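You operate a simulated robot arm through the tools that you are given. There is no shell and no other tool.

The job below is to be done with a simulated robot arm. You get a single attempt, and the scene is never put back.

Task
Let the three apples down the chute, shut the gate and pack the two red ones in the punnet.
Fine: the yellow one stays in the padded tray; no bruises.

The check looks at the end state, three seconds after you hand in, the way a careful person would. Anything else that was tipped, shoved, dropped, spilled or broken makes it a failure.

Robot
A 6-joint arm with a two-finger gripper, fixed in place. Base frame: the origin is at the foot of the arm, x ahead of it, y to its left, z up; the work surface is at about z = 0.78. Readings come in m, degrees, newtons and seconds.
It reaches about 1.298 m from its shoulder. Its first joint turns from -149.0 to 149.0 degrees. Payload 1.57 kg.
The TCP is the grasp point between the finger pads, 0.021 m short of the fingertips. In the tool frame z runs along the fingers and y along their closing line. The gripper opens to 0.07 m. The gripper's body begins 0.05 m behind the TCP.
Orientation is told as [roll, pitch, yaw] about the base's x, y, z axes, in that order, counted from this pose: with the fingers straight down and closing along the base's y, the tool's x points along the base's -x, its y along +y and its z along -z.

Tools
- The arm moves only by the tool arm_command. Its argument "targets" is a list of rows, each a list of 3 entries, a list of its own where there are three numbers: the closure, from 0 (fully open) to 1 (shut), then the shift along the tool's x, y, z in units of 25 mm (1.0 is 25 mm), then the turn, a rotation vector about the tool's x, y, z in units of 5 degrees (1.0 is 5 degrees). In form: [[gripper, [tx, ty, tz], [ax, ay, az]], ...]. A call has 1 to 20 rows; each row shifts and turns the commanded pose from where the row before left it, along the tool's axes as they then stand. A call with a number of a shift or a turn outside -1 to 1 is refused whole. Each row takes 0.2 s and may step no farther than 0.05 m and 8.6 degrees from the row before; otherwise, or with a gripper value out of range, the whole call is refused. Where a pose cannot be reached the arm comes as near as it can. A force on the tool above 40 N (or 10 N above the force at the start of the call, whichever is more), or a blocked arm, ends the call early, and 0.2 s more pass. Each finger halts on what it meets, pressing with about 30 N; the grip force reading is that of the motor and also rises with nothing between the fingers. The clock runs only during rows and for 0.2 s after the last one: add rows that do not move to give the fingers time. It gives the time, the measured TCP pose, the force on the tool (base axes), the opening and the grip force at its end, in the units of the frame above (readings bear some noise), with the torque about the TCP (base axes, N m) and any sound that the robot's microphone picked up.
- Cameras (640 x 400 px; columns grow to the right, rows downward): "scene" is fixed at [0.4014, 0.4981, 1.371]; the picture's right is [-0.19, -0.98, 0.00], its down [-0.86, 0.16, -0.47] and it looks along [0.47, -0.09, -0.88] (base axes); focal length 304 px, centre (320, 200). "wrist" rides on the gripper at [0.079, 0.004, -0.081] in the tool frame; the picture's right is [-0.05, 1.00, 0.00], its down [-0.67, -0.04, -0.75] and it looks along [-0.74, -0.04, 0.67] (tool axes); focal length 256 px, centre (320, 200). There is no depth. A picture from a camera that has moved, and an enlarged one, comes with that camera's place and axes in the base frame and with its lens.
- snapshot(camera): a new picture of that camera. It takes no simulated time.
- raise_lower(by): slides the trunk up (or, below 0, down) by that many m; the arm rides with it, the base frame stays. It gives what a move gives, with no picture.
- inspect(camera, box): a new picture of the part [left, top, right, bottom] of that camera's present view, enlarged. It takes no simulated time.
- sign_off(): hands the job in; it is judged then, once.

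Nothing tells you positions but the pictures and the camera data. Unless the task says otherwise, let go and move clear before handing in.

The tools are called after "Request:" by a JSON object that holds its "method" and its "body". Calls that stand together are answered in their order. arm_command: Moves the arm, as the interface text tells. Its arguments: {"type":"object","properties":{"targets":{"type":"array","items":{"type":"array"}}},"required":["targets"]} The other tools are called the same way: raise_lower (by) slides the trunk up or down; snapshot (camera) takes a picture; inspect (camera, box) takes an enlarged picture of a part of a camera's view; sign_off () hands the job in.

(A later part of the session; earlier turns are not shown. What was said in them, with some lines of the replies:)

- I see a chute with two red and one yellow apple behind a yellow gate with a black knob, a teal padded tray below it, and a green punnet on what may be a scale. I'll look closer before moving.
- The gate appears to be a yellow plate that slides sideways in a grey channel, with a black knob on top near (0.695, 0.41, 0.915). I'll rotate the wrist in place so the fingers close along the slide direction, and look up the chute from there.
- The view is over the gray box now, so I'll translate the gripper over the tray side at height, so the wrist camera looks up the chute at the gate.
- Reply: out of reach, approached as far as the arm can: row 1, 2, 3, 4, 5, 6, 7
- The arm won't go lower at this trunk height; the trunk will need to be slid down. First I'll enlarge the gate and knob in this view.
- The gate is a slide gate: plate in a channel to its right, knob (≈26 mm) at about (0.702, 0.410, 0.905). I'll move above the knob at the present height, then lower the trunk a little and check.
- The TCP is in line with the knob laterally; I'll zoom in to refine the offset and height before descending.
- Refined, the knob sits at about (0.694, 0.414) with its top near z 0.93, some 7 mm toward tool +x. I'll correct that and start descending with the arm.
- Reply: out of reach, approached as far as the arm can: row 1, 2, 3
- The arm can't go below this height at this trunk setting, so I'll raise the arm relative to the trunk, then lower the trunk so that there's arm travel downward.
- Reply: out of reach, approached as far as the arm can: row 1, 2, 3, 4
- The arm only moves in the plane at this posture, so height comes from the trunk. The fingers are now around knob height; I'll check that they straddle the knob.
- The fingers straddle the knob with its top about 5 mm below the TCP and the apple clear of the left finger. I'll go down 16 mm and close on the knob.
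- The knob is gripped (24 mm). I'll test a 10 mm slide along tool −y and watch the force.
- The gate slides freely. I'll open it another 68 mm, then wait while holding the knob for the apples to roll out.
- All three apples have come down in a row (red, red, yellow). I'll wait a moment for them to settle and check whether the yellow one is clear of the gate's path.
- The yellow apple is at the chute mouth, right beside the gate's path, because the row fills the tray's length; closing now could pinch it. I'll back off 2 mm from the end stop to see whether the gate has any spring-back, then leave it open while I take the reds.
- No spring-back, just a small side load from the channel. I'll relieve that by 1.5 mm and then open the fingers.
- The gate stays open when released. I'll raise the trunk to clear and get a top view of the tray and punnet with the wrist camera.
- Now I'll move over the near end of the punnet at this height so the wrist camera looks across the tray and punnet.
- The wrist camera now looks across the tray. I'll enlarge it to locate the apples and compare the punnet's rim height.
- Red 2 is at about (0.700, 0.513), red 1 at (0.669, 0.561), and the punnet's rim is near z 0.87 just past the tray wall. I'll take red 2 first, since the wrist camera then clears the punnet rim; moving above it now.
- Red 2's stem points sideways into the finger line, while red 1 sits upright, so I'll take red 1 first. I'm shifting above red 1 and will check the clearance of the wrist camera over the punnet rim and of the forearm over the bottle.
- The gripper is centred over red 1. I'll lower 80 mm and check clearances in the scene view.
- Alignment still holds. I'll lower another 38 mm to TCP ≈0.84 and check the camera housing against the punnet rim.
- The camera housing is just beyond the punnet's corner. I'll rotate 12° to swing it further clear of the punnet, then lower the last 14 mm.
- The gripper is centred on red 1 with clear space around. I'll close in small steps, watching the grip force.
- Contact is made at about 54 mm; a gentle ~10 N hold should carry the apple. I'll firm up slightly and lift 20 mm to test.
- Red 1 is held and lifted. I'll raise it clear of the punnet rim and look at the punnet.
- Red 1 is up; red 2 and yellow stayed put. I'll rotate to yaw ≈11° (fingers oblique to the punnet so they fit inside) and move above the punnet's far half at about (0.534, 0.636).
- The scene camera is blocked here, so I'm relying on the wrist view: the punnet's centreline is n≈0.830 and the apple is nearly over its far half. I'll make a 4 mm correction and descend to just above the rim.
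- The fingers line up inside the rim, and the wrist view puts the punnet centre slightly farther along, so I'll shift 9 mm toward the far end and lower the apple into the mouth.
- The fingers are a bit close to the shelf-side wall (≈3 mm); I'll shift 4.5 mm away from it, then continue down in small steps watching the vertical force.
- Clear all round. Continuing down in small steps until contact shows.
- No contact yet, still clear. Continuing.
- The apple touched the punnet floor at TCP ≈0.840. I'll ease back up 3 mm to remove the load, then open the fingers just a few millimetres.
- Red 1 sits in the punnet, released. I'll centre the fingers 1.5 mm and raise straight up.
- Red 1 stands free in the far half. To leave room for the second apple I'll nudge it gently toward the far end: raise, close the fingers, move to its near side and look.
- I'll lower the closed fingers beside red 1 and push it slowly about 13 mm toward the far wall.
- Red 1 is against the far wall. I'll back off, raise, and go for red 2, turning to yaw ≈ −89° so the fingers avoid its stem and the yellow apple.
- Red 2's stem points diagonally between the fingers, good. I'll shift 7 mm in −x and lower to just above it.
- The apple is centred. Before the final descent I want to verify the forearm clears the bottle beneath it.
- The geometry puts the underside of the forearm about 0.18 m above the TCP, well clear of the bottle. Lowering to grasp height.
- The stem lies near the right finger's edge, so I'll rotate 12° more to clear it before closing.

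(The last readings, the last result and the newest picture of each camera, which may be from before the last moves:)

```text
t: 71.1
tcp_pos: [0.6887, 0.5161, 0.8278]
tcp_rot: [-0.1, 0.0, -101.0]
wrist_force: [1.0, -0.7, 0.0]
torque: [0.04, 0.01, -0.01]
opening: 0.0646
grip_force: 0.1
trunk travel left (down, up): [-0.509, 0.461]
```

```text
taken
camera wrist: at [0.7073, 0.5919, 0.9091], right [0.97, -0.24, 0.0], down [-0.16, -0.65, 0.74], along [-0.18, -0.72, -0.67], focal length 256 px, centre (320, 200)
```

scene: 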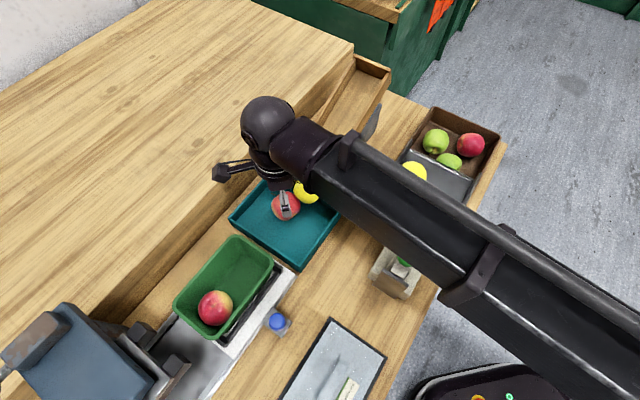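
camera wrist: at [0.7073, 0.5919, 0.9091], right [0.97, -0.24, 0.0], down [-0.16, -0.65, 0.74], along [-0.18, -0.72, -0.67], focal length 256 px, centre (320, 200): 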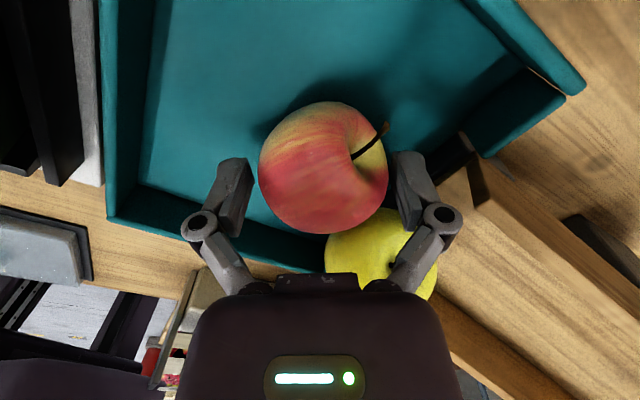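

The stem is clear now. Closing gently in steps.

Request:
{"method": "arm_command", "body": {"targets": [[0.13, [0, 0, 0], [0, 0, 0]], [0.16, [0, 0, 0], [0, 0, 0]], [0.18, [0, 0, 0], [0, 0, 0]], [0.2, [0, 0, 0], [0, 0, 0]]]}}

Request:
{"method": "arm_command", "body": {"targets": [[0.21, [0, 0, 0], [0, 0, 0]], [0.22, [0, 0, 0], [0, 0, 0]]]}}

Request:
{"method": "snapshot", "body": {"camera": "wrist"}}

```text
t: 72.1
tcp_pos: [0.688, 0.5162, 0.8281]
tcp_rot: [0.1, 0.0, -101.0]
wrist_force: [2.9, 0.1, 5.6]
torque: [0.0, -0.08, 0.03]
opening: 0.0576
grip_force: 29.8
trunk travel left (down, up): [-0.509, 0.461]
```

```text
t: 72.7
tcp_pos: [0.6882, 0.5164, 0.827]
tcp_rot: [0.1, 0.0, -101.0]
wrist_force: [2.8, 0.8, 5.8]
torque: [0.04, -0.07, 0.02]
opening: 0.0576
grip_force: 29.9
trunk travel left (down, up): [-0.509, 0.461]
```

```text
taken
camera wrist: at [0.7072, 0.5917, 0.9095], right [0.97, -0.24, 0.0], down [-0.16, -0.65, 0.74], along [-0.18, -0.72, -0.67], focal length 256 px, centre (320, 200)
```

wrist: 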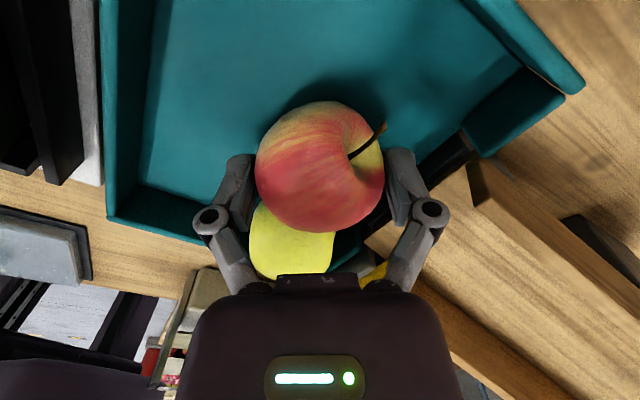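

The yellow apple has rolled fully into the tray on the robot side, clear of the gate, and red 2 is held at 57.6 mm. I'll lift 20 mm to test.

Request:
{"method": "raise_lower", "body": {"by": 0.02}}

Request:
{"method": "snapshot", "body": {"camera": "wrist"}}

Request:
{"method": "inspect", "body": {"camera": "scene", "box": [190, 120, 350, 270]}}

```text
t: 73.4
tcp_pos: [0.6878, 0.5159, 0.8466]
tcp_rot: [0.0, 0.0, -100.8]
wrist_force: [0.2, -0.4, -1.8]
torque: [0.02, 0.02, 0.02]
opening: 0.0575
grip_force: 30.0
trunk travel left (down, up): [-0.529, 0.441]
```

```text
taken
camera wrist: at [0.7072, 0.592, 0.929], right [0.97, -0.24, 0.0], down [-0.16, -0.65, 0.74], along [-0.18, -0.72, -0.67], focal length 256 px, centre (320, 200)
```

wrist: 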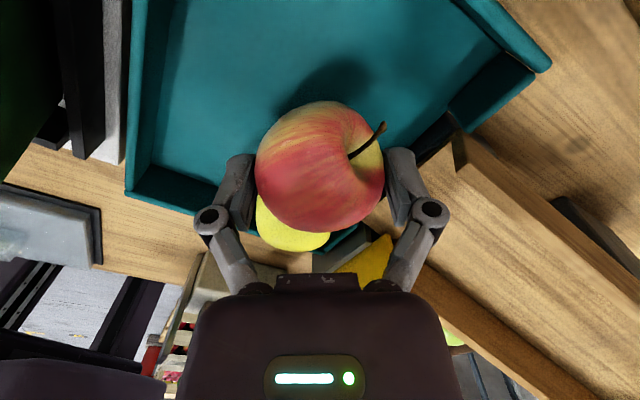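

```text
2.67 times, centred on (270, 195) of scene
camera zoom: at [0.4014, 0.4981, 1.371], right [-0.19, -0.98, 0.0], down [-0.86, 0.16, -0.47], along [0.47, -0.09, -0.88], focal length 810 px, centre (453, 213)
```

zoom: 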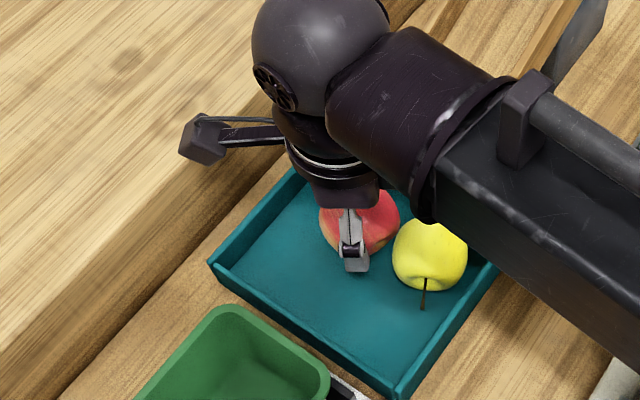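

Red 2 is secure. I'll raise it and carry it over the punnet's near half at the same yaw, which sets the fingers oblique there too.

Request:
{"method": "raise_lower", "body": {"by": 0.14}}

Request:
{"method": "arm_command", "body": {"targets": [[0.22, [0.457, -0.993, 0], [0, 0, 0]], [0.22, [0.457, -0.993, 0], [0, 0, 0]], [0.22, [0.457, -0.993, 0], [0, 0, 0]], [0.22, [0.457, -0.993, 0], [0, 0, 0]], [0.22, [0.457, -0.993, 0], [0, 0, 0]], [0.22, [0.457, -0.993, 0], [0, 0, 0]], [0.22, [0, 0, 0], [0, 0, 0]]]}}

Request:
{"method": "snapshot", "body": {"camera": "wrist"}}

Request:
{"method": "snapshot", "body": {"camera": "scene"}}

```text
t: 75.1
tcp_pos: [0.69, 0.5151, 0.9862]
tcp_rot: [-0.1, -0.1, -100.9]
wrist_force: [-0.1, -0.5, -0.3]
torque: [-0.02, -0.01, 0.01]
opening: 0.0573
grip_force: 29.7
trunk travel left (down, up): [-0.669, 0.301]
```

```text
t: 76.7
tcp_pos: [0.5537, 0.6097, 0.9879]
tcp_rot: [-0.1, 0.0, -101.0]
wrist_force: [0.1, 0.3, -1.6]
torque: [0.02, 0.02, 0.04]
opening: 0.0575
grip_force: 29.8
trunk travel left (down, up): [-0.669, 0.301]
```

```text
taken
camera wrist: at [0.5732, 0.6873, 1.069], right [0.97, -0.24, 0.0], down [-0.16, -0.65, 0.74], along [-0.18, -0.72, -0.67], focal length 256 px, centre (320, 200)
```

wrist: 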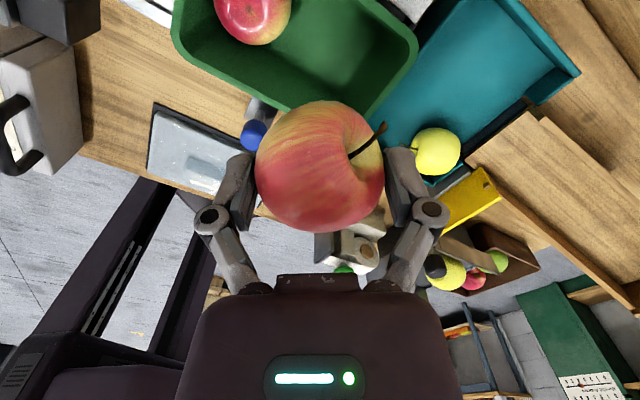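

```text
taken
```

scene: 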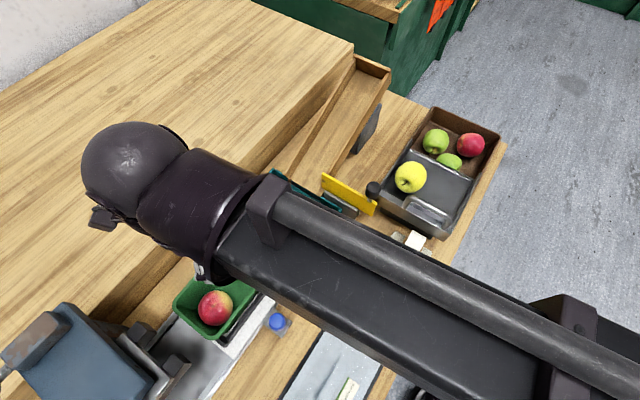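

Over the near half now. Lowering to just above the rim to check alignment relative to red 1 and the walls.

Request:
{"method": "raise_lower", "body": {"by": -0.075}}

Request:
{"method": "snapshot", "body": {"camera": "wrist"}}

Request:
{"method": "inspect", "body": {"camera": "wrist", "box": [120, 0, 480, 260]}}

Request:
{"method": "inspect", "body": {"camera": "scene", "box": [140, 220, 300, 370]}}

```text
t: 77.8
tcp_pos: [0.5542, 0.6102, 0.9134]
tcp_rot: [0.0, 0.1, -101.0]
wrist_force: [0.1, 0.6, -0.4]
torque: [-0.01, 0.01, 0.03]
opening: 0.0574
grip_force: 29.7
trunk travel left (down, up): [-0.594, 0.376]
```

```text
taken
camera wrist: at [0.5733, 0.6871, 0.9942], right [0.97, -0.24, 0.0], down [-0.16, -0.65, 0.74], along [-0.18, -0.72, -0.67], focal length 256 px, centre (320, 200)
```

wrist: 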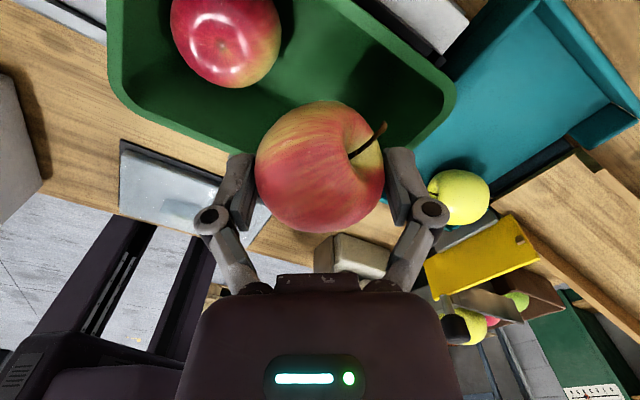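

```text
1.54 times, centred on (300, 130) of wrist
camera zoom: at [0.5733, 0.6871, 0.9942], right [0.97, -0.24, 0.0], down [-0.16, -0.65, 0.74], along [-0.18, -0.72, -0.67], focal length 394 px, centre (351, 308)
```

zoom: 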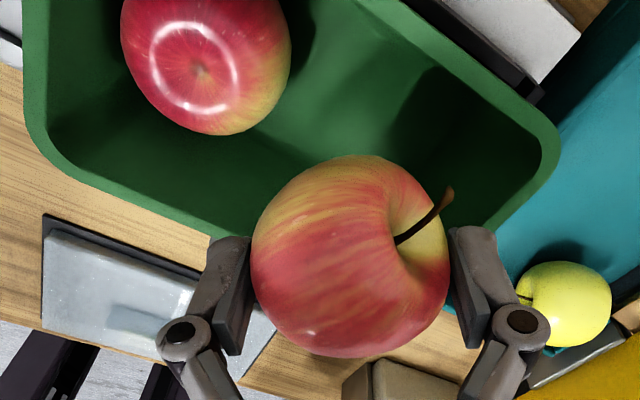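

```text
2.67 times, centred on (220, 295) of scene
camera zoom: at [0.4014, 0.4981, 1.371], right [-0.19, -0.98, 0.0], down [-0.86, 0.16, -0.47], along [0.47, -0.09, -0.88], focal length 810 px, centre (587, -53)
```

zoom: 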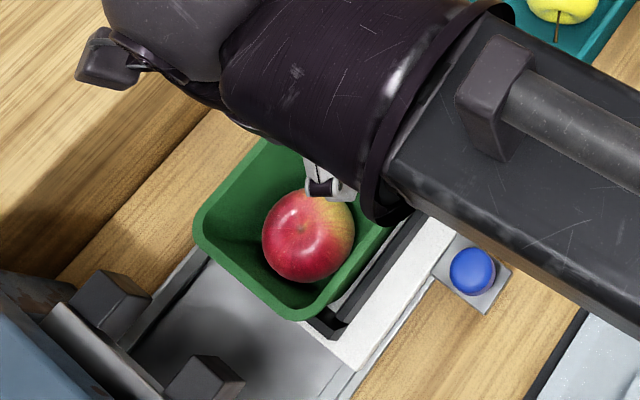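

Red 1 is at the far end with room for red 2. A small 4.5 mm correction, then lower into the mouth.

Request:
{"method": "arm_command", "body": {"targets": [[0.22, [0.18, -0.047, 0], [0, 0, 0]], [0.22, [0, 0, 0], [0, 0, 0]]]}}

Request:
{"method": "raise_lower", "body": {"by": -0.035}}

Request:
{"method": "inspect", "body": {"camera": "wrist", "box": [120, 0, 520, 260]}}

```text
t: 78.4
tcp_pos: [0.5534, 0.6161, 0.9122]
tcp_rot: [0.0, 0.0, -100.9]
wrist_force: [-0.2, -0.1, -0.8]
torque: [0.02, 0.05, -0.01]
opening: 0.0573
grip_force: 30.2
trunk travel left (down, up): [-0.594, 0.376]
```

```text
t: 79.2
tcp_pos: [0.5548, 0.6141, 0.8789]
tcp_rot: [0.0, 0.0, -101.0]
wrist_force: [0.5, -0.4, -1.9]
torque: [-0.02, -0.02, -0.01]
opening: 0.0572
grip_force: 30.1
trunk travel left (down, up): [-0.559, 0.411]
```

```text
1.54 times, centred on (320, 130) of wrist
camera zoom: at [0.5726, 0.6919, 0.9592], right [0.97, -0.24, 0.0], down [-0.16, -0.65, 0.74], along [-0.18, -0.72, -0.67], focal length 394 px, centre (320, 308)
```

zoom: 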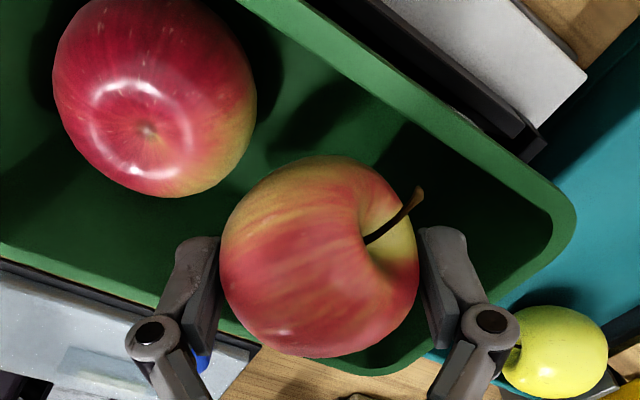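

Apple 2 is slightly closer to the robot-side wall; I'll shift 5 mm toward the shelf side and lower further in steps.

Request:
{"method": "arm_command", "body": {"targets": [[0.22, [0.168, 0.11, 0], [0, 0, 0]], [0.22, [0, 0, 0], [0, 0, 0]]]}}

Request:
{"method": "raise_lower", "body": {"by": -0.015}}

Request:
{"method": "snapshot", "body": {"camera": "wrist"}}

Request:
{"method": "inspect", "body": {"camera": "scene", "box": [160, 220, 300, 350]}}

```text
t: 79.8
tcp_pos: [0.5576, 0.6195, 0.8782]
tcp_rot: [-0.1, 0.0, -100.9]
wrist_force: [0.2, -0.7, -1.6]
torque: [0.01, -0.01, 0.0]
opening: 0.0574
grip_force: 30.1
trunk travel left (down, up): [-0.559, 0.411]
```

```text
t: 80.4
tcp_pos: [0.5568, 0.6186, 0.8621]
tcp_rot: [0.0, 0.0, -100.9]
wrist_force: [-1.1, 0.2, -0.1]
torque: [0.01, 0.03, -0.02]
opening: 0.0572
grip_force: 30.3
trunk travel left (down, up): [-0.544, 0.426]
```

```text
taken
camera wrist: at [0.5758, 0.6955, 0.9441], right [0.97, -0.24, 0.0], down [-0.16, -0.65, 0.74], along [-0.18, -0.72, -0.67], focal length 256 px, centre (320, 200)
```

wrist: 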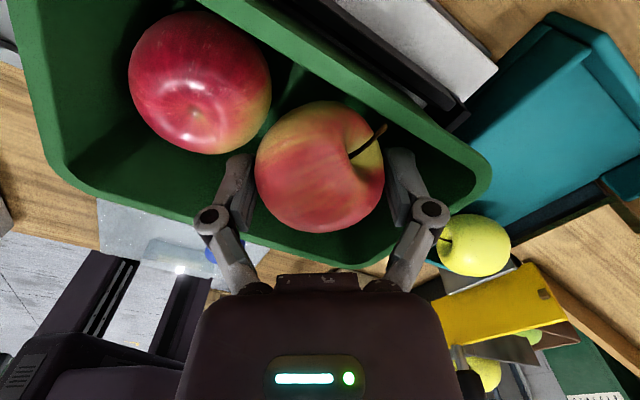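

```text
3.08 times, centred on (230, 285) of scene
camera zoom: at [0.4014, 0.4981, 1.371], right [-0.19, -0.98, 0.0], down [-0.86, 0.16, -0.47], along [0.47, -0.09, -0.88], focal length 935 px, centre (597, -62)
```

zoom: 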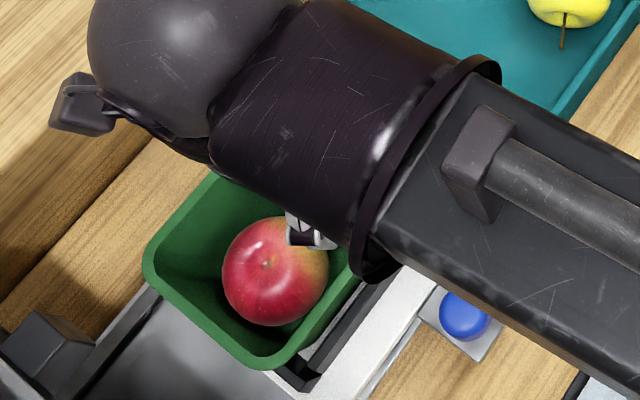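

The far finger would come close to red 1, so I'll shift 4 mm toward the near end and continue lowering in small steps.

Request:
{"method": "arm_command", "body": {"targets": [[0.22, [-0.088, 0.134, 0], [0, 0, 0]], [0.22, [0, 0, 0], [0, 0, 0]]]}}

Request:
{"method": "raise_lower", "body": {"by": -0.008}}

Request:
{"method": "snapshot", "body": {"camera": "wrist"}}

```text
t: 81.0
tcp_pos: [0.5599, 0.6155, 0.8621]
tcp_rot: [0.0, -0.1, -100.9]
wrist_force: [0.0, 0.9, -0.9]
torque: [-0.01, 0.02, 0.01]
opening: 0.0575
grip_force: 30.1
trunk travel left (down, up): [-0.544, 0.426]
```

```text
t: 81.6
tcp_pos: [0.5595, 0.6166, 0.8556]
tcp_rot: [0.0, 0.0, -101.0]
wrist_force: [1.5, 1.0, -1.6]
torque: [0.01, 0.02, 0.03]
opening: 0.0573
grip_force: 30.1
trunk travel left (down, up): [-0.536, 0.434]
```

```text
taken
camera wrist: at [0.5789, 0.6922, 0.9361], right [0.97, -0.24, 0.0], down [-0.16, -0.65, 0.74], along [-0.18, -0.72, -0.67], focal length 256 px, centre (320, 200)
```

wrist: 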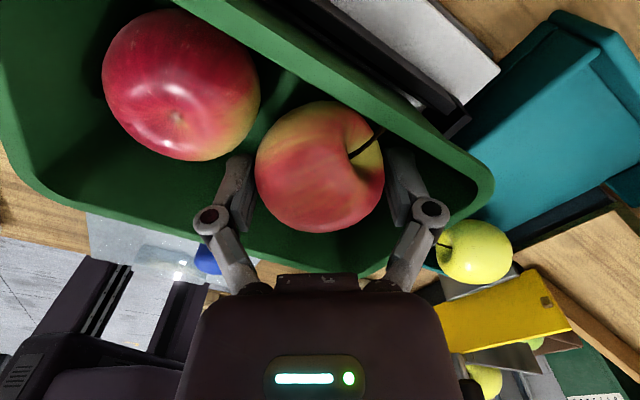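

Request:
{"method": "raise_lower", "body": {"by": -0.005}}

Request:
{"method": "raise_lower", "body": {"by": -0.003}}

Request:
{"method": "snapshot", "body": {"camera": "wrist"}}

```text
t: 82.1
tcp_pos: [0.5599, 0.6161, 0.8496]
tcp_rot: [0.1, 0.1, -100.9]
wrist_force: [-0.7, -0.4, -1.4]
torque: [0.0, 0.0, 0.0]
opening: 0.0571
grip_force: 30.0
trunk travel left (down, up): [-0.531, 0.439]
```

```text
t: 82.7
tcp_pos: [0.5603, 0.617, 0.8463]
tcp_rot: [0.0, -0.1, -101.0]
wrist_force: [-0.5, -0.5, -0.6]
torque: [-0.01, 0.01, -0.01]
opening: 0.0573
grip_force: 30.5
trunk travel left (down, up): [-0.528, 0.442]
```

```text
taken
camera wrist: at [0.5789, 0.6922, 0.9281], right [0.97, -0.24, 0.0], down [-0.16, -0.65, 0.74], along [-0.18, -0.72, -0.67], focal length 256 px, centre (320, 200)
```

wrist: 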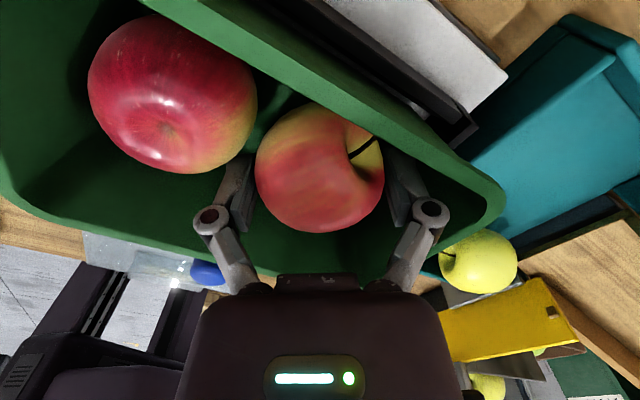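

Request:
{"method": "raise_lower", "body": {"by": -0.002}}

Request:
{"method": "raise_lower", "body": {"by": -0.002}}

```text
t: 83.2
tcp_pos: [0.5601, 0.6156, 0.845]
tcp_rot: [0.0, -0.1, -100.9]
wrist_force: [0.2, -0.1, -1.4]
torque: [0.0, -0.01, -0.04]
opening: 0.0572
grip_force: 30.2
trunk travel left (down, up): [-0.526, 0.444]
```

```text
t: 83.7
tcp_pos: [0.5606, 0.6163, 0.8435]
tcp_rot: [-0.1, 0.0, -100.9]
wrist_force: [-0.4, -0.5, -0.9]
torque: [0.01, 0.0, -0.04]
opening: 0.0574
grip_force: 30.3
trunk travel left (down, up): [-0.524, 0.446]
```

Request:
{"method": "raise_lower", "body": {"by": -0.001}}

Request:
{"method": "raise_lower", "body": {"by": -0.001}}

```text
t: 84.2
tcp_pos: [0.5608, 0.6156, 0.8429]
tcp_rot: [-0.1, 0.0, -101.0]
wrist_force: [1.1, 0.3, 4.2]
torque: [0.0, -0.04, 0.0]
opening: 0.0573
grip_force: 30.2
trunk travel left (down, up): [-0.523, 0.447]
```

```text
t: 84.7
tcp_pos: [0.5597, 0.6154, 0.8416]
tcp_rot: [0.2, 0.0, -101.0]
wrist_force: [2.3, 2.5, 14.3]
torque: [0.05, -0.07, -0.01]
opening: 0.0574
grip_force: 30.0
trunk travel left (down, up): [-0.522, 0.448]
```

Red 2 touches the punnet floor. I'll ease up 1.5 mm to unload and open the fingers slightly.

Request:
{"method": "raise_lower", "body": {"by": 0.0015}}

Request:
{"method": "arm_command", "body": {"targets": [[0.185, [0, 0, 0], [0, 0, 0]], [0.165, [0, 0, 0], [0, 0, 0]], [0.14, [0, 0, 0], [0, 0, 0]], [0.12, [0, 0, 0], [0, 0, 0]], [0.12, [0, 0, 0], [0, 0, 0]]]}}

Request:
{"method": "snapshot", "body": {"camera": "wrist"}}

```text
t: 85.2
tcp_pos: [0.5602, 0.615, 0.8423]
tcp_rot: [-0.1, 0.0, -100.8]
wrist_force: [-0.7, -0.1, 1.2]
torque: [-0.01, 0.01, 0.0]
opening: 0.0572
grip_force: 30.0
trunk travel left (down, up): [-0.524, 0.446]
```

```text
t: 86.4
tcp_pos: [0.5605, 0.6154, 0.8436]
tcp_rot: [0.0, -0.1, -100.9]
wrist_force: [0.4, 0.1, 0.1]
torque: [0.01, -0.03, -0.02]
opening: 0.0611
grip_force: 0.0
trunk travel left (down, up): [-0.524, 0.446]
```

```text
taken
camera wrist: at [0.5789, 0.6922, 0.9236], right [0.97, -0.24, 0.0], down [-0.16, -0.65, 0.74], along [-0.18, -0.72, -0.67], focal length 256 px, centre (320, 200)
```

wrist: 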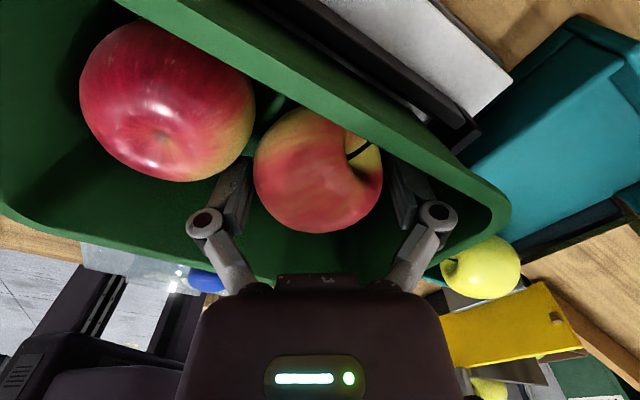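

Released cleanly. Raising straight up.

Request:
{"method": "raise_lower", "body": {"by": 0.03}}

Request:
{"method": "snapshot", "body": {"camera": "wrist"}}

```text
t: 87.2
tcp_pos: [0.5593, 0.6157, 0.8719]
tcp_rot: [-0.1, 0.0, -100.9]
wrist_force: [-0.3, 0.1, -0.7]
torque: [0.0, 0.0, -0.01]
opening: 0.0615
grip_force: 0.1
trunk travel left (down, up): [-0.554, 0.416]
```

```text
taken
camera wrist: at [0.5789, 0.6923, 0.9536], right [0.97, -0.24, 0.0], down [-0.16, -0.65, 0.74], along [-0.18, -0.72, -0.67], focal length 256 px, centre (320, 200)
```

wrist: 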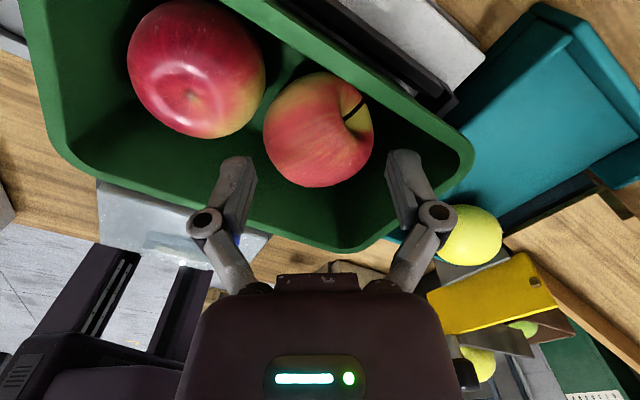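

Both red apples rest in the punnet. Now to shut the gate: raise, rotate back to yaw −44° and return above the knob at (0.6415, 0.3605).

Request:
{"method": "raise_lower", "body": {"by": 0.13}}

Request:
{"method": "arm_command", "body": {"targets": [[0, [0, 0, 0], [0, 0, -0.95]], [0, [0, 0, 0], [0, 0, -0.95]], [0, [0, 0, 0], [0, 0, -0.95]], [0, [0, 0, 0], [0, 0, -0.95]], [0, [0, 0, 0], [0, 0, -0.95]], [0, [0, 0, 0], [0, 0, -0.95]], [0, [0, 0, 0], [0, 0, -0.95]], [0, [0, 0, 0], [0, 0, -0.95]], [0, [0, 0, 0], [0, 0, -0.95]], [0, [0, 0, 0], [0, 0, -0.95]], [0, [0, 0, 0], [0, 0, -0.95]], [0, [0, 0, 0], [0, 0, -0.95]], [0, [0, 0, 0], [0, 0, 0]]]}}

Request:
{"method": "arm_command", "body": {"targets": [[0, [-0.943, -0.507, 0], [0, 0, 0]], [0, [-0.943, -0.507, 0], [0, 0, 0]], [0, [-0.943, -0.507, 0], [0, 0, 0]], [0, [-0.943, -0.507, 0], [0, 0, 0]], [0, [-0.943, -0.507, 0], [0, 0, 0]], [0, [-0.943, -0.507, 0], [0, 0, 0]], [0, [-0.943, -0.507, 0], [0, 0, 0]], [0, [-0.943, -0.507, 0], [0, 0, 0]], [0, [-0.943, -0.507, 0], [0, 0, 0]], [0, [-0.943, -0.507, 0], [0, 0, 0]], [0, [0, 0, 0], [0, 0, 0]]]}}

Request:
{"method": "snapshot", "body": {"camera": "wrist"}}

Request:
{"method": "snapshot", "body": {"camera": "scene"}}

```text
t: 88.8
tcp_pos: [0.5619, 0.6157, 1.0019]
tcp_rot: [0.0, 0.0, -100.9]
wrist_force: [0.0, 0.8, 0.8]
torque: [-0.01, 0.02, -0.02]
opening: 0.0615
grip_force: 0.0
trunk travel left (down, up): [-0.684, 0.286]
```

```text
t: 91.5
tcp_pos: [0.5612, 0.6158, 1.0018]
tcp_rot: [0.1, -0.1, -43.8]
wrist_force: [0.2, 0.4, 0.8]
torque: [0.01, -0.01, -0.01]
opening: 0.0698
grip_force: 0.2
trunk travel left (down, up): [-0.684, 0.286]
```

```text
t: 94.0
tcp_pos: [0.6408, 0.3601, 1.001]
tcp_rot: [0.0, 0.0, -44.0]
wrist_force: [0.0, 0.7, 0.8]
torque: [0.03, -0.01, 0.02]
opening: 0.0702
grip_force: 0.0
trunk travel left (down, up): [-0.684, 0.286]
```

```text
taken
camera wrist: at [0.5864, 0.4179, 1.0836], right [0.73, 0.68, 0.0], down [0.46, -0.49, 0.74], along [0.51, -0.54, -0.67], focal length 256 px, centre (320, 200)
```

wrist: 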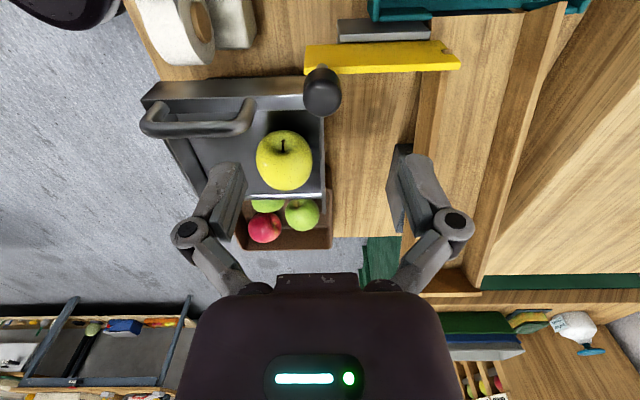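

```text
taken
```

scene: 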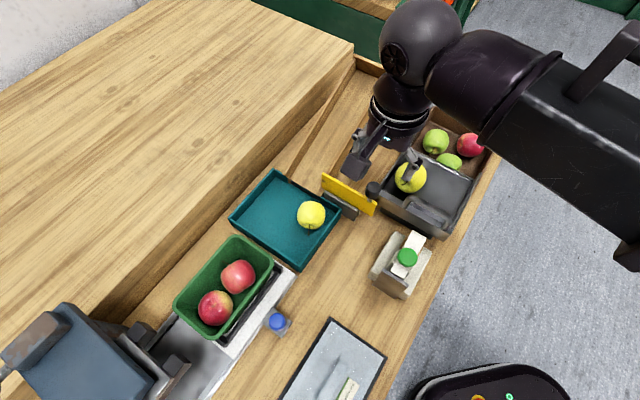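

Both reds are in the punnet, yellow is in the tray well clear of the gate. Lowering onto the knob along the path I left by.

Request:
{"method": "raise_lower", "body": {"by": -0.092}}

Request:
{"method": "snapshot", "body": {"camera": "wrist"}}

```text
t: 95.2
tcp_pos: [0.6413, 0.3605, 0.9102]
tcp_rot: [0.0, 0.1, -44.0]
wrist_force: [-0.1, -0.1, 0.3]
torque: [-0.02, 0.01, -0.01]
opening: 0.0698
grip_force: 0.0
trunk travel left (down, up): [-0.592, 0.378]
```

```text
taken
camera wrist: at [0.5863, 0.4181, 0.9917], right [0.73, 0.68, 0.0], down [0.45, -0.49, 0.74], along [0.51, -0.54, -0.67], focal length 256 px, centre (320, 200)
```

wrist: 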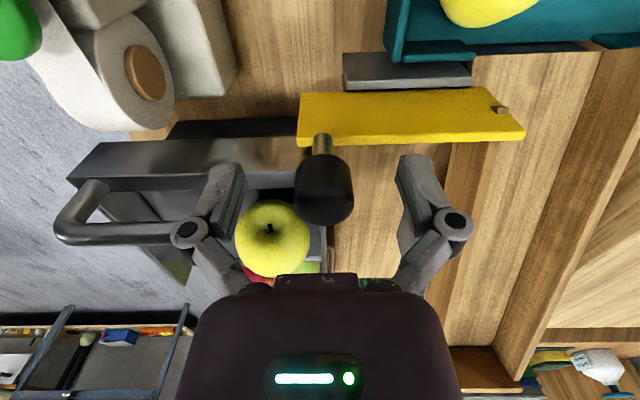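

Request:
{"method": "arm_command", "body": {"targets": [[0.3, [0, 0, 0], [0, 0, 0]], [0.5, [0, 0, 0], [0, 0, 0]], [0.6, [0, 0, 0], [0, 0, 0]], [0.65, [0, 0, 0], [0, 0, 0]], [0.7, [0, 0, 0], [0, 0, 0]], [0.7, [0, 0, 0], [0, 0, 0]]]}}

Request:
{"method": "arm_command", "body": {"targets": [[0.7, [-0.008, 0.3, 0], [0, 0, 0]], [0.7, [-0.01, 0.4, 0], [0, 0, 0]], [0.7, [-0.01, 0.4, 0], [0, 0, 0]], [0.7, [-0.01, 0.4, 0], [0, 0, 0]], [0.7, [-0.01, 0.4, 0], [0, 0, 0]], [0.7, [0, 0, 0], [0, 0, 0]]]}}

Request:
{"method": "snapshot", "body": {"camera": "wrist"}}

```text
t: 96.6
tcp_pos: [0.6412, 0.3593, 0.9106]
tcp_rot: [0.0, 0.0, -43.9]
wrist_force: [0.5, 1.2, 0.7]
torque: [0.01, 0.0, 0.0]
opening: 0.0244
grip_force: 32.2
trunk travel left (down, up): [-0.592, 0.378]
```

```text
t: 98.0
tcp_pos: [0.6748, 0.3948, 0.9106]
tcp_rot: [0.0, 0.1, -43.9]
wrist_force: [-2.3, 2.8, 0.5]
torque: [0.19, 0.17, -0.02]
opening: 0.0244
grip_force: 32.1
trunk travel left (down, up): [-0.592, 0.378]
```

```text
taken
camera wrist: at [0.6202, 0.4519, 0.9917], right [0.73, 0.68, 0.0], down [0.45, -0.49, 0.75], along [0.51, -0.54, -0.67], focal length 256 px, centre (320, 200)
```

wrist: 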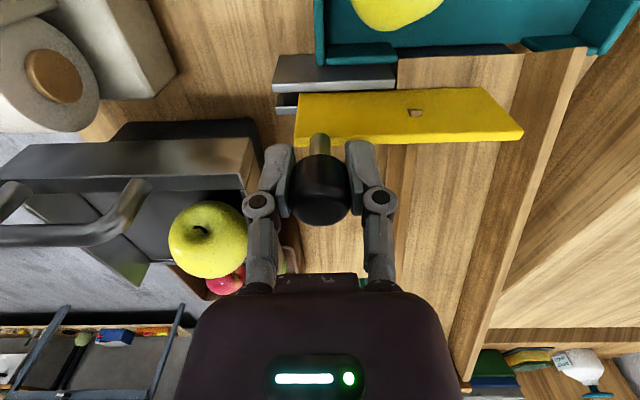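

The gate is sliding shut smoothly. Continuing the remaining ~28 mm.

Request:
{"method": "arm_command", "body": {"targets": [[0.7, [-0.006, 0.3, 0], [0, 0, 0]], [0.7, [-0.006, 0.3, 0], [0, 0, 0]], [0.7, [-0.006, 0.3, 0], [0, 0, 0]], [0.7, [-0.004, 0.2, 0], [0, 0, 0]], [0.7, [0, 0, 0], [0, 0, 0]]]}}

Request:
{"method": "snapshot", "body": {"camera": "wrist"}}

Request:
{"method": "inspect", "body": {"camera": "scene", "box": [220, 130, 380, 250]}}

```text
t: 99.2
tcp_pos: [0.6952, 0.4136, 0.9099]
tcp_rot: [0.2, 0.0, -43.9]
wrist_force: [-2.8, 5.1, 1.2]
torque: [0.12, 0.14, 0.01]
opening: 0.0244
grip_force: 32.1
trunk travel left (down, up): [-0.592, 0.378]
```

```text
taken
camera wrist: at [0.6396, 0.4713, 0.9917], right [0.73, 0.68, 0.0], down [0.45, -0.49, 0.75], along [0.51, -0.54, -0.67], focal length 256 px, centre (320, 200)
```

wrist: 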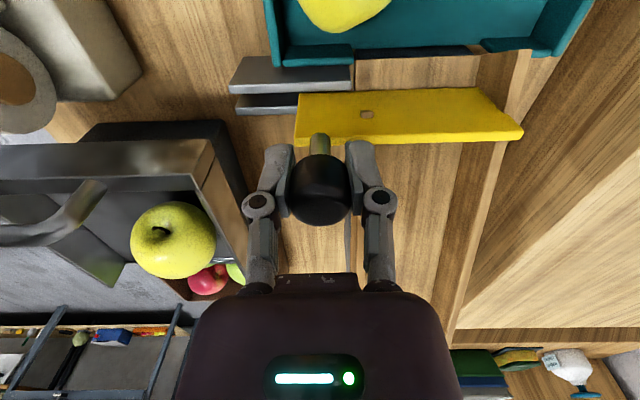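

```text
3.33 times, centred on (300, 190) of scene
camera zoom: at [0.4014, 0.4981, 1.371], right [-0.19, -0.98, 0.0], down [-0.86, 0.16, -0.47], along [0.47, -0.09, -0.88], focal length 1013 px, centre (387, 233)
```

zoom: 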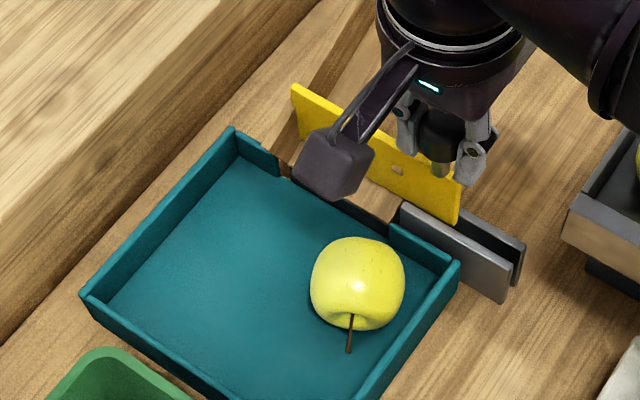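

Almost at its original shut position; I'll press the last couple of millimetres until it meets its stop.

Request:
{"method": "arm_command", "body": {"targets": [[0.7, [0.02, 0.07, 0], [0, 0, 0]], [0.7, [0.02, 0, 0], [0, 0, 0]]]}}

Request:
{"method": "arm_command", "body": {"targets": [[0.7, [0, 0.04, 0], [0, 0, 0]], [0.7, [0, 0, 0], [0, 0, 0]]]}}

Request:
{"method": "snapshot", "body": {"camera": "wrist"}}

```text
t: 99.8
tcp_pos: [0.6956, 0.4149, 0.9097]
tcp_rot: [0.0, -0.1, -44.0]
wrist_force: [2.2, -1.2, 2.1]
torque: [0.19, 0.19, 0.04]
opening: 0.0242
grip_force: 31.6
trunk travel left (down, up): [-0.592, 0.378]
```

```text
t: 100.4
tcp_pos: [0.6955, 0.4136, 0.9092]
tcp_rot: [0.0, -0.1, -44.0]
wrist_force: [5.4, -5.8, 1.9]
torque: [-0.25, -0.24, 0.02]
opening: 0.0244
grip_force: 32.2
trunk travel left (down, up): [-0.592, 0.378]
```

```text
taken
camera wrist: at [0.6412, 0.473, 0.9916], right [0.73, 0.68, 0.0], down [0.45, -0.49, 0.75], along [0.51, -0.55, -0.67], focal length 256 px, centre (320, 200)
```

wrist: 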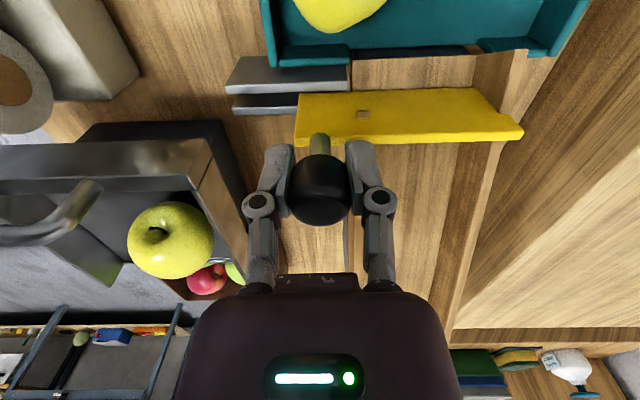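

The gate is back at its original shut position and at the stop (torque reversed). I'll relieve the small side load, release the knob, and rise away.

Request:
{"method": "arm_command", "body": {"targets": [[0.7, [-0.025, -0.01, 0], [0, 0, 0]], [0.7, [0, 0, 0], [0, 0, 0]]]}}

Request:
{"method": "arm_command", "body": {"targets": [[0.6, [0, 0, 0], [0, 0, 0]], [0.4, [0, 0, 0], [0, 0, 0]], [0.2, [0, 0, 0], [0, 0, 0]], [0, [0, 0, 0], [0, 0, 0]], [0, [0, 0, 0], [0, 0, 0]]]}}

Request:
{"method": "raise_lower", "body": {"by": 0.15}}

Request:
{"method": "snapshot", "body": {"camera": "wrist"}}

Request:
{"method": "snapshot", "body": {"camera": "scene"}}

```text
t: 101.0
tcp_pos: [0.6951, 0.4162, 0.911]
tcp_rot: [0.1, 0.0, -43.9]
wrist_force: [3.5, -3.2, 1.6]
torque: [-0.32, -0.41, 0.04]
opening: 0.0242
grip_force: 32.2
trunk travel left (down, up): [-0.592, 0.378]
```

```text
t: 102.2
tcp_pos: [0.6959, 0.4151, 0.9105]
tcp_rot: [0.0, 0.0, -43.9]
wrist_force: [0.2, -0.6, -0.1]
torque: [-0.01, 0.02, 0.0]
opening: 0.0701
grip_force: 0.1
trunk travel left (down, up): [-0.592, 0.378]
```

```text
t: 104.0
tcp_pos: [0.6967, 0.4158, 1.0597]
tcp_rot: [0.1, 0.0, -43.9]
wrist_force: [-0.2, 0.8, 0.5]
torque: [0.02, -0.01, 0.0]
opening: 0.0702
grip_force: 0.0
trunk travel left (down, up): [-0.742, 0.228]
```

```text
taken
camera wrist: at [0.641, 0.4732, 1.1415], right [0.73, 0.68, 0.0], down [0.45, -0.49, 0.75], along [0.51, -0.54, -0.67], focal length 256 px, centre (320, 200)
```

wrist: 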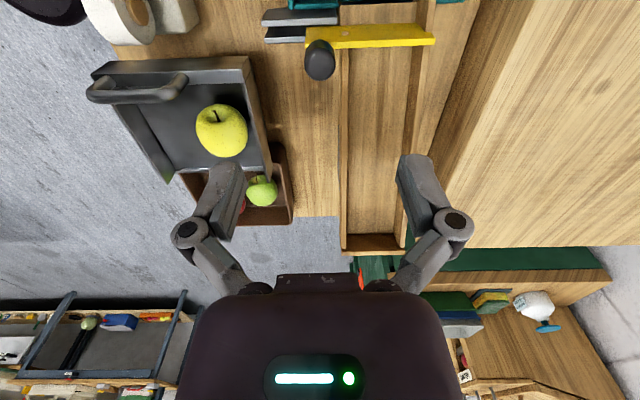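

```text
taken
```

scene: 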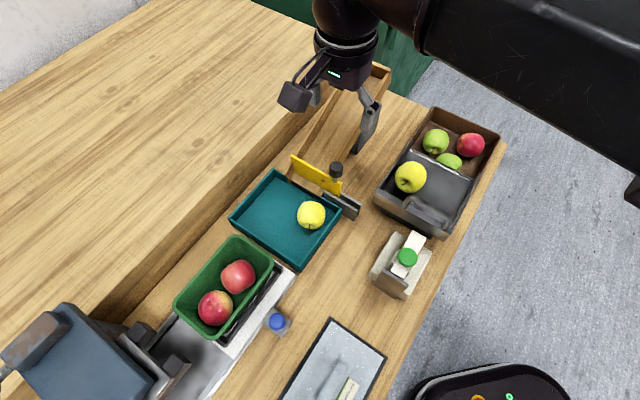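

Everything looks in place. I'll inspect the punnet and gate closely and move the arm back toward its start position.

Request:
{"method": "inspect", "body": {"camera": "scene", "box": [100, 220, 340, 370]}}

Request:
{"method": "inspect", "body": {"camera": "scene", "box": [220, 140, 380, 240]}}

Request:
{"method": "arm_command", "body": {"targets": [[0, [-0.23, -0.88, 0], [0, 0, 0]], [0, [-0.23, -0.88, 0], [0, 0, 0]], [0, [-0.23, -0.88, 0], [0, 0, 0]], [0, [-0.23, -0.88, 0], [0, 0, 0]], [0, [-0.23, -0.88, 0], [0, 0, 0]], [0, [0, 0, 0], [0, 0, 0]]]}}

Request:
{"method": "snapshot", "body": {"camera": "scene"}}

```text
2.67 times, centred on (220, 295) of scene
camera zoom: at [0.4014, 0.4981, 1.371], right [-0.19, -0.98, 0.0], down [-0.86, 0.16, -0.47], along [0.47, -0.09, -0.88], focal length 810 px, centre (587, -53)
```

zoom: 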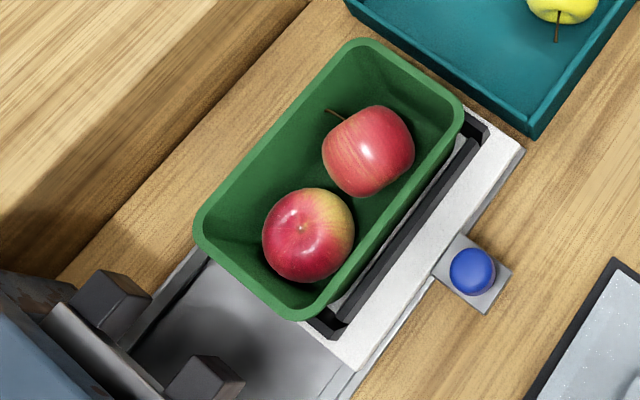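

```text
4.00 times, centred on (300, 190) of scene
camera zoom: at [0.4014, 0.4981, 1.371], right [-0.19, -0.98, 0.0], down [-0.86, 0.16, -0.47], along [0.47, -0.09, -0.88], focal length 1215 px, centre (400, 240)
```

zoom: 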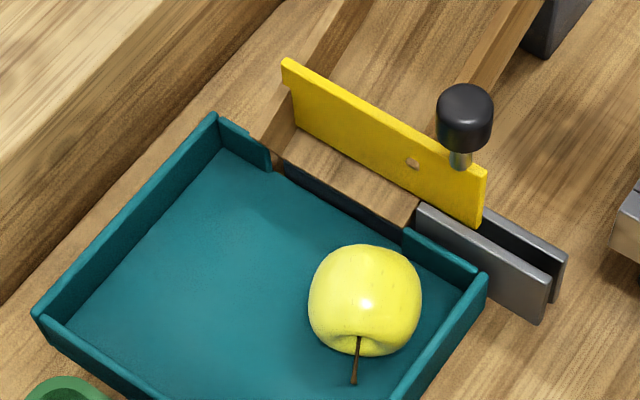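

```text
t: 105.4
tcp_pos: [0.6399, 0.3151, 1.0598]
tcp_rot: [0.0, 0.0, -43.9]
wrist_force: [0.1, -0.6, -0.8]
torque: [-0.05, -0.04, -0.03]
opening: 0.0701
grip_force: 0.0
trunk travel left (down, up): [-0.742, 0.228]
```

```text
taken
```

scene: 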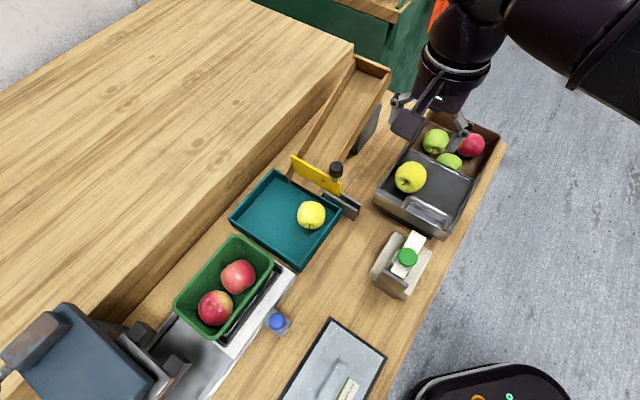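

The gate is fully shut, with its knob and plate back where they started. Both red apples are standing in the punnet, the yellow one is alone in the padded tray, and the other objects are untouched. The gripper is empty and clear, so I'm handing in.

Request:
{"method": "sign_off", "body": {}}

```text
The job is handed in.
```

The job is handed in. All three apples came down the chute, the gate is shut, the two red ones are in the punnet, and the yellow one is in the padded tray.

- **Apples:** I saw no bruises in the pictures. The gripper held each red apple at about 30 N. I lowered each until it touched the punnet floor before letting go, pressing at up to about 17 N for the first and 14 N for the second.
- **Nudge:** I pushed the first red apple a little way along the punnet to make room for the second.
- **Order:** After the gate opened, the yellow apple sat in the chute mouth, in the gate's path. I packed the red ones first, and while I gripped the second one the yellow rolled clear into the tray. I shut the gate last.
- **Punnet:** It looks about 3 mm off its starting position, still between its black rails.

Nothing else looked moved or touched, and the arm was empty and clear when I handed in.
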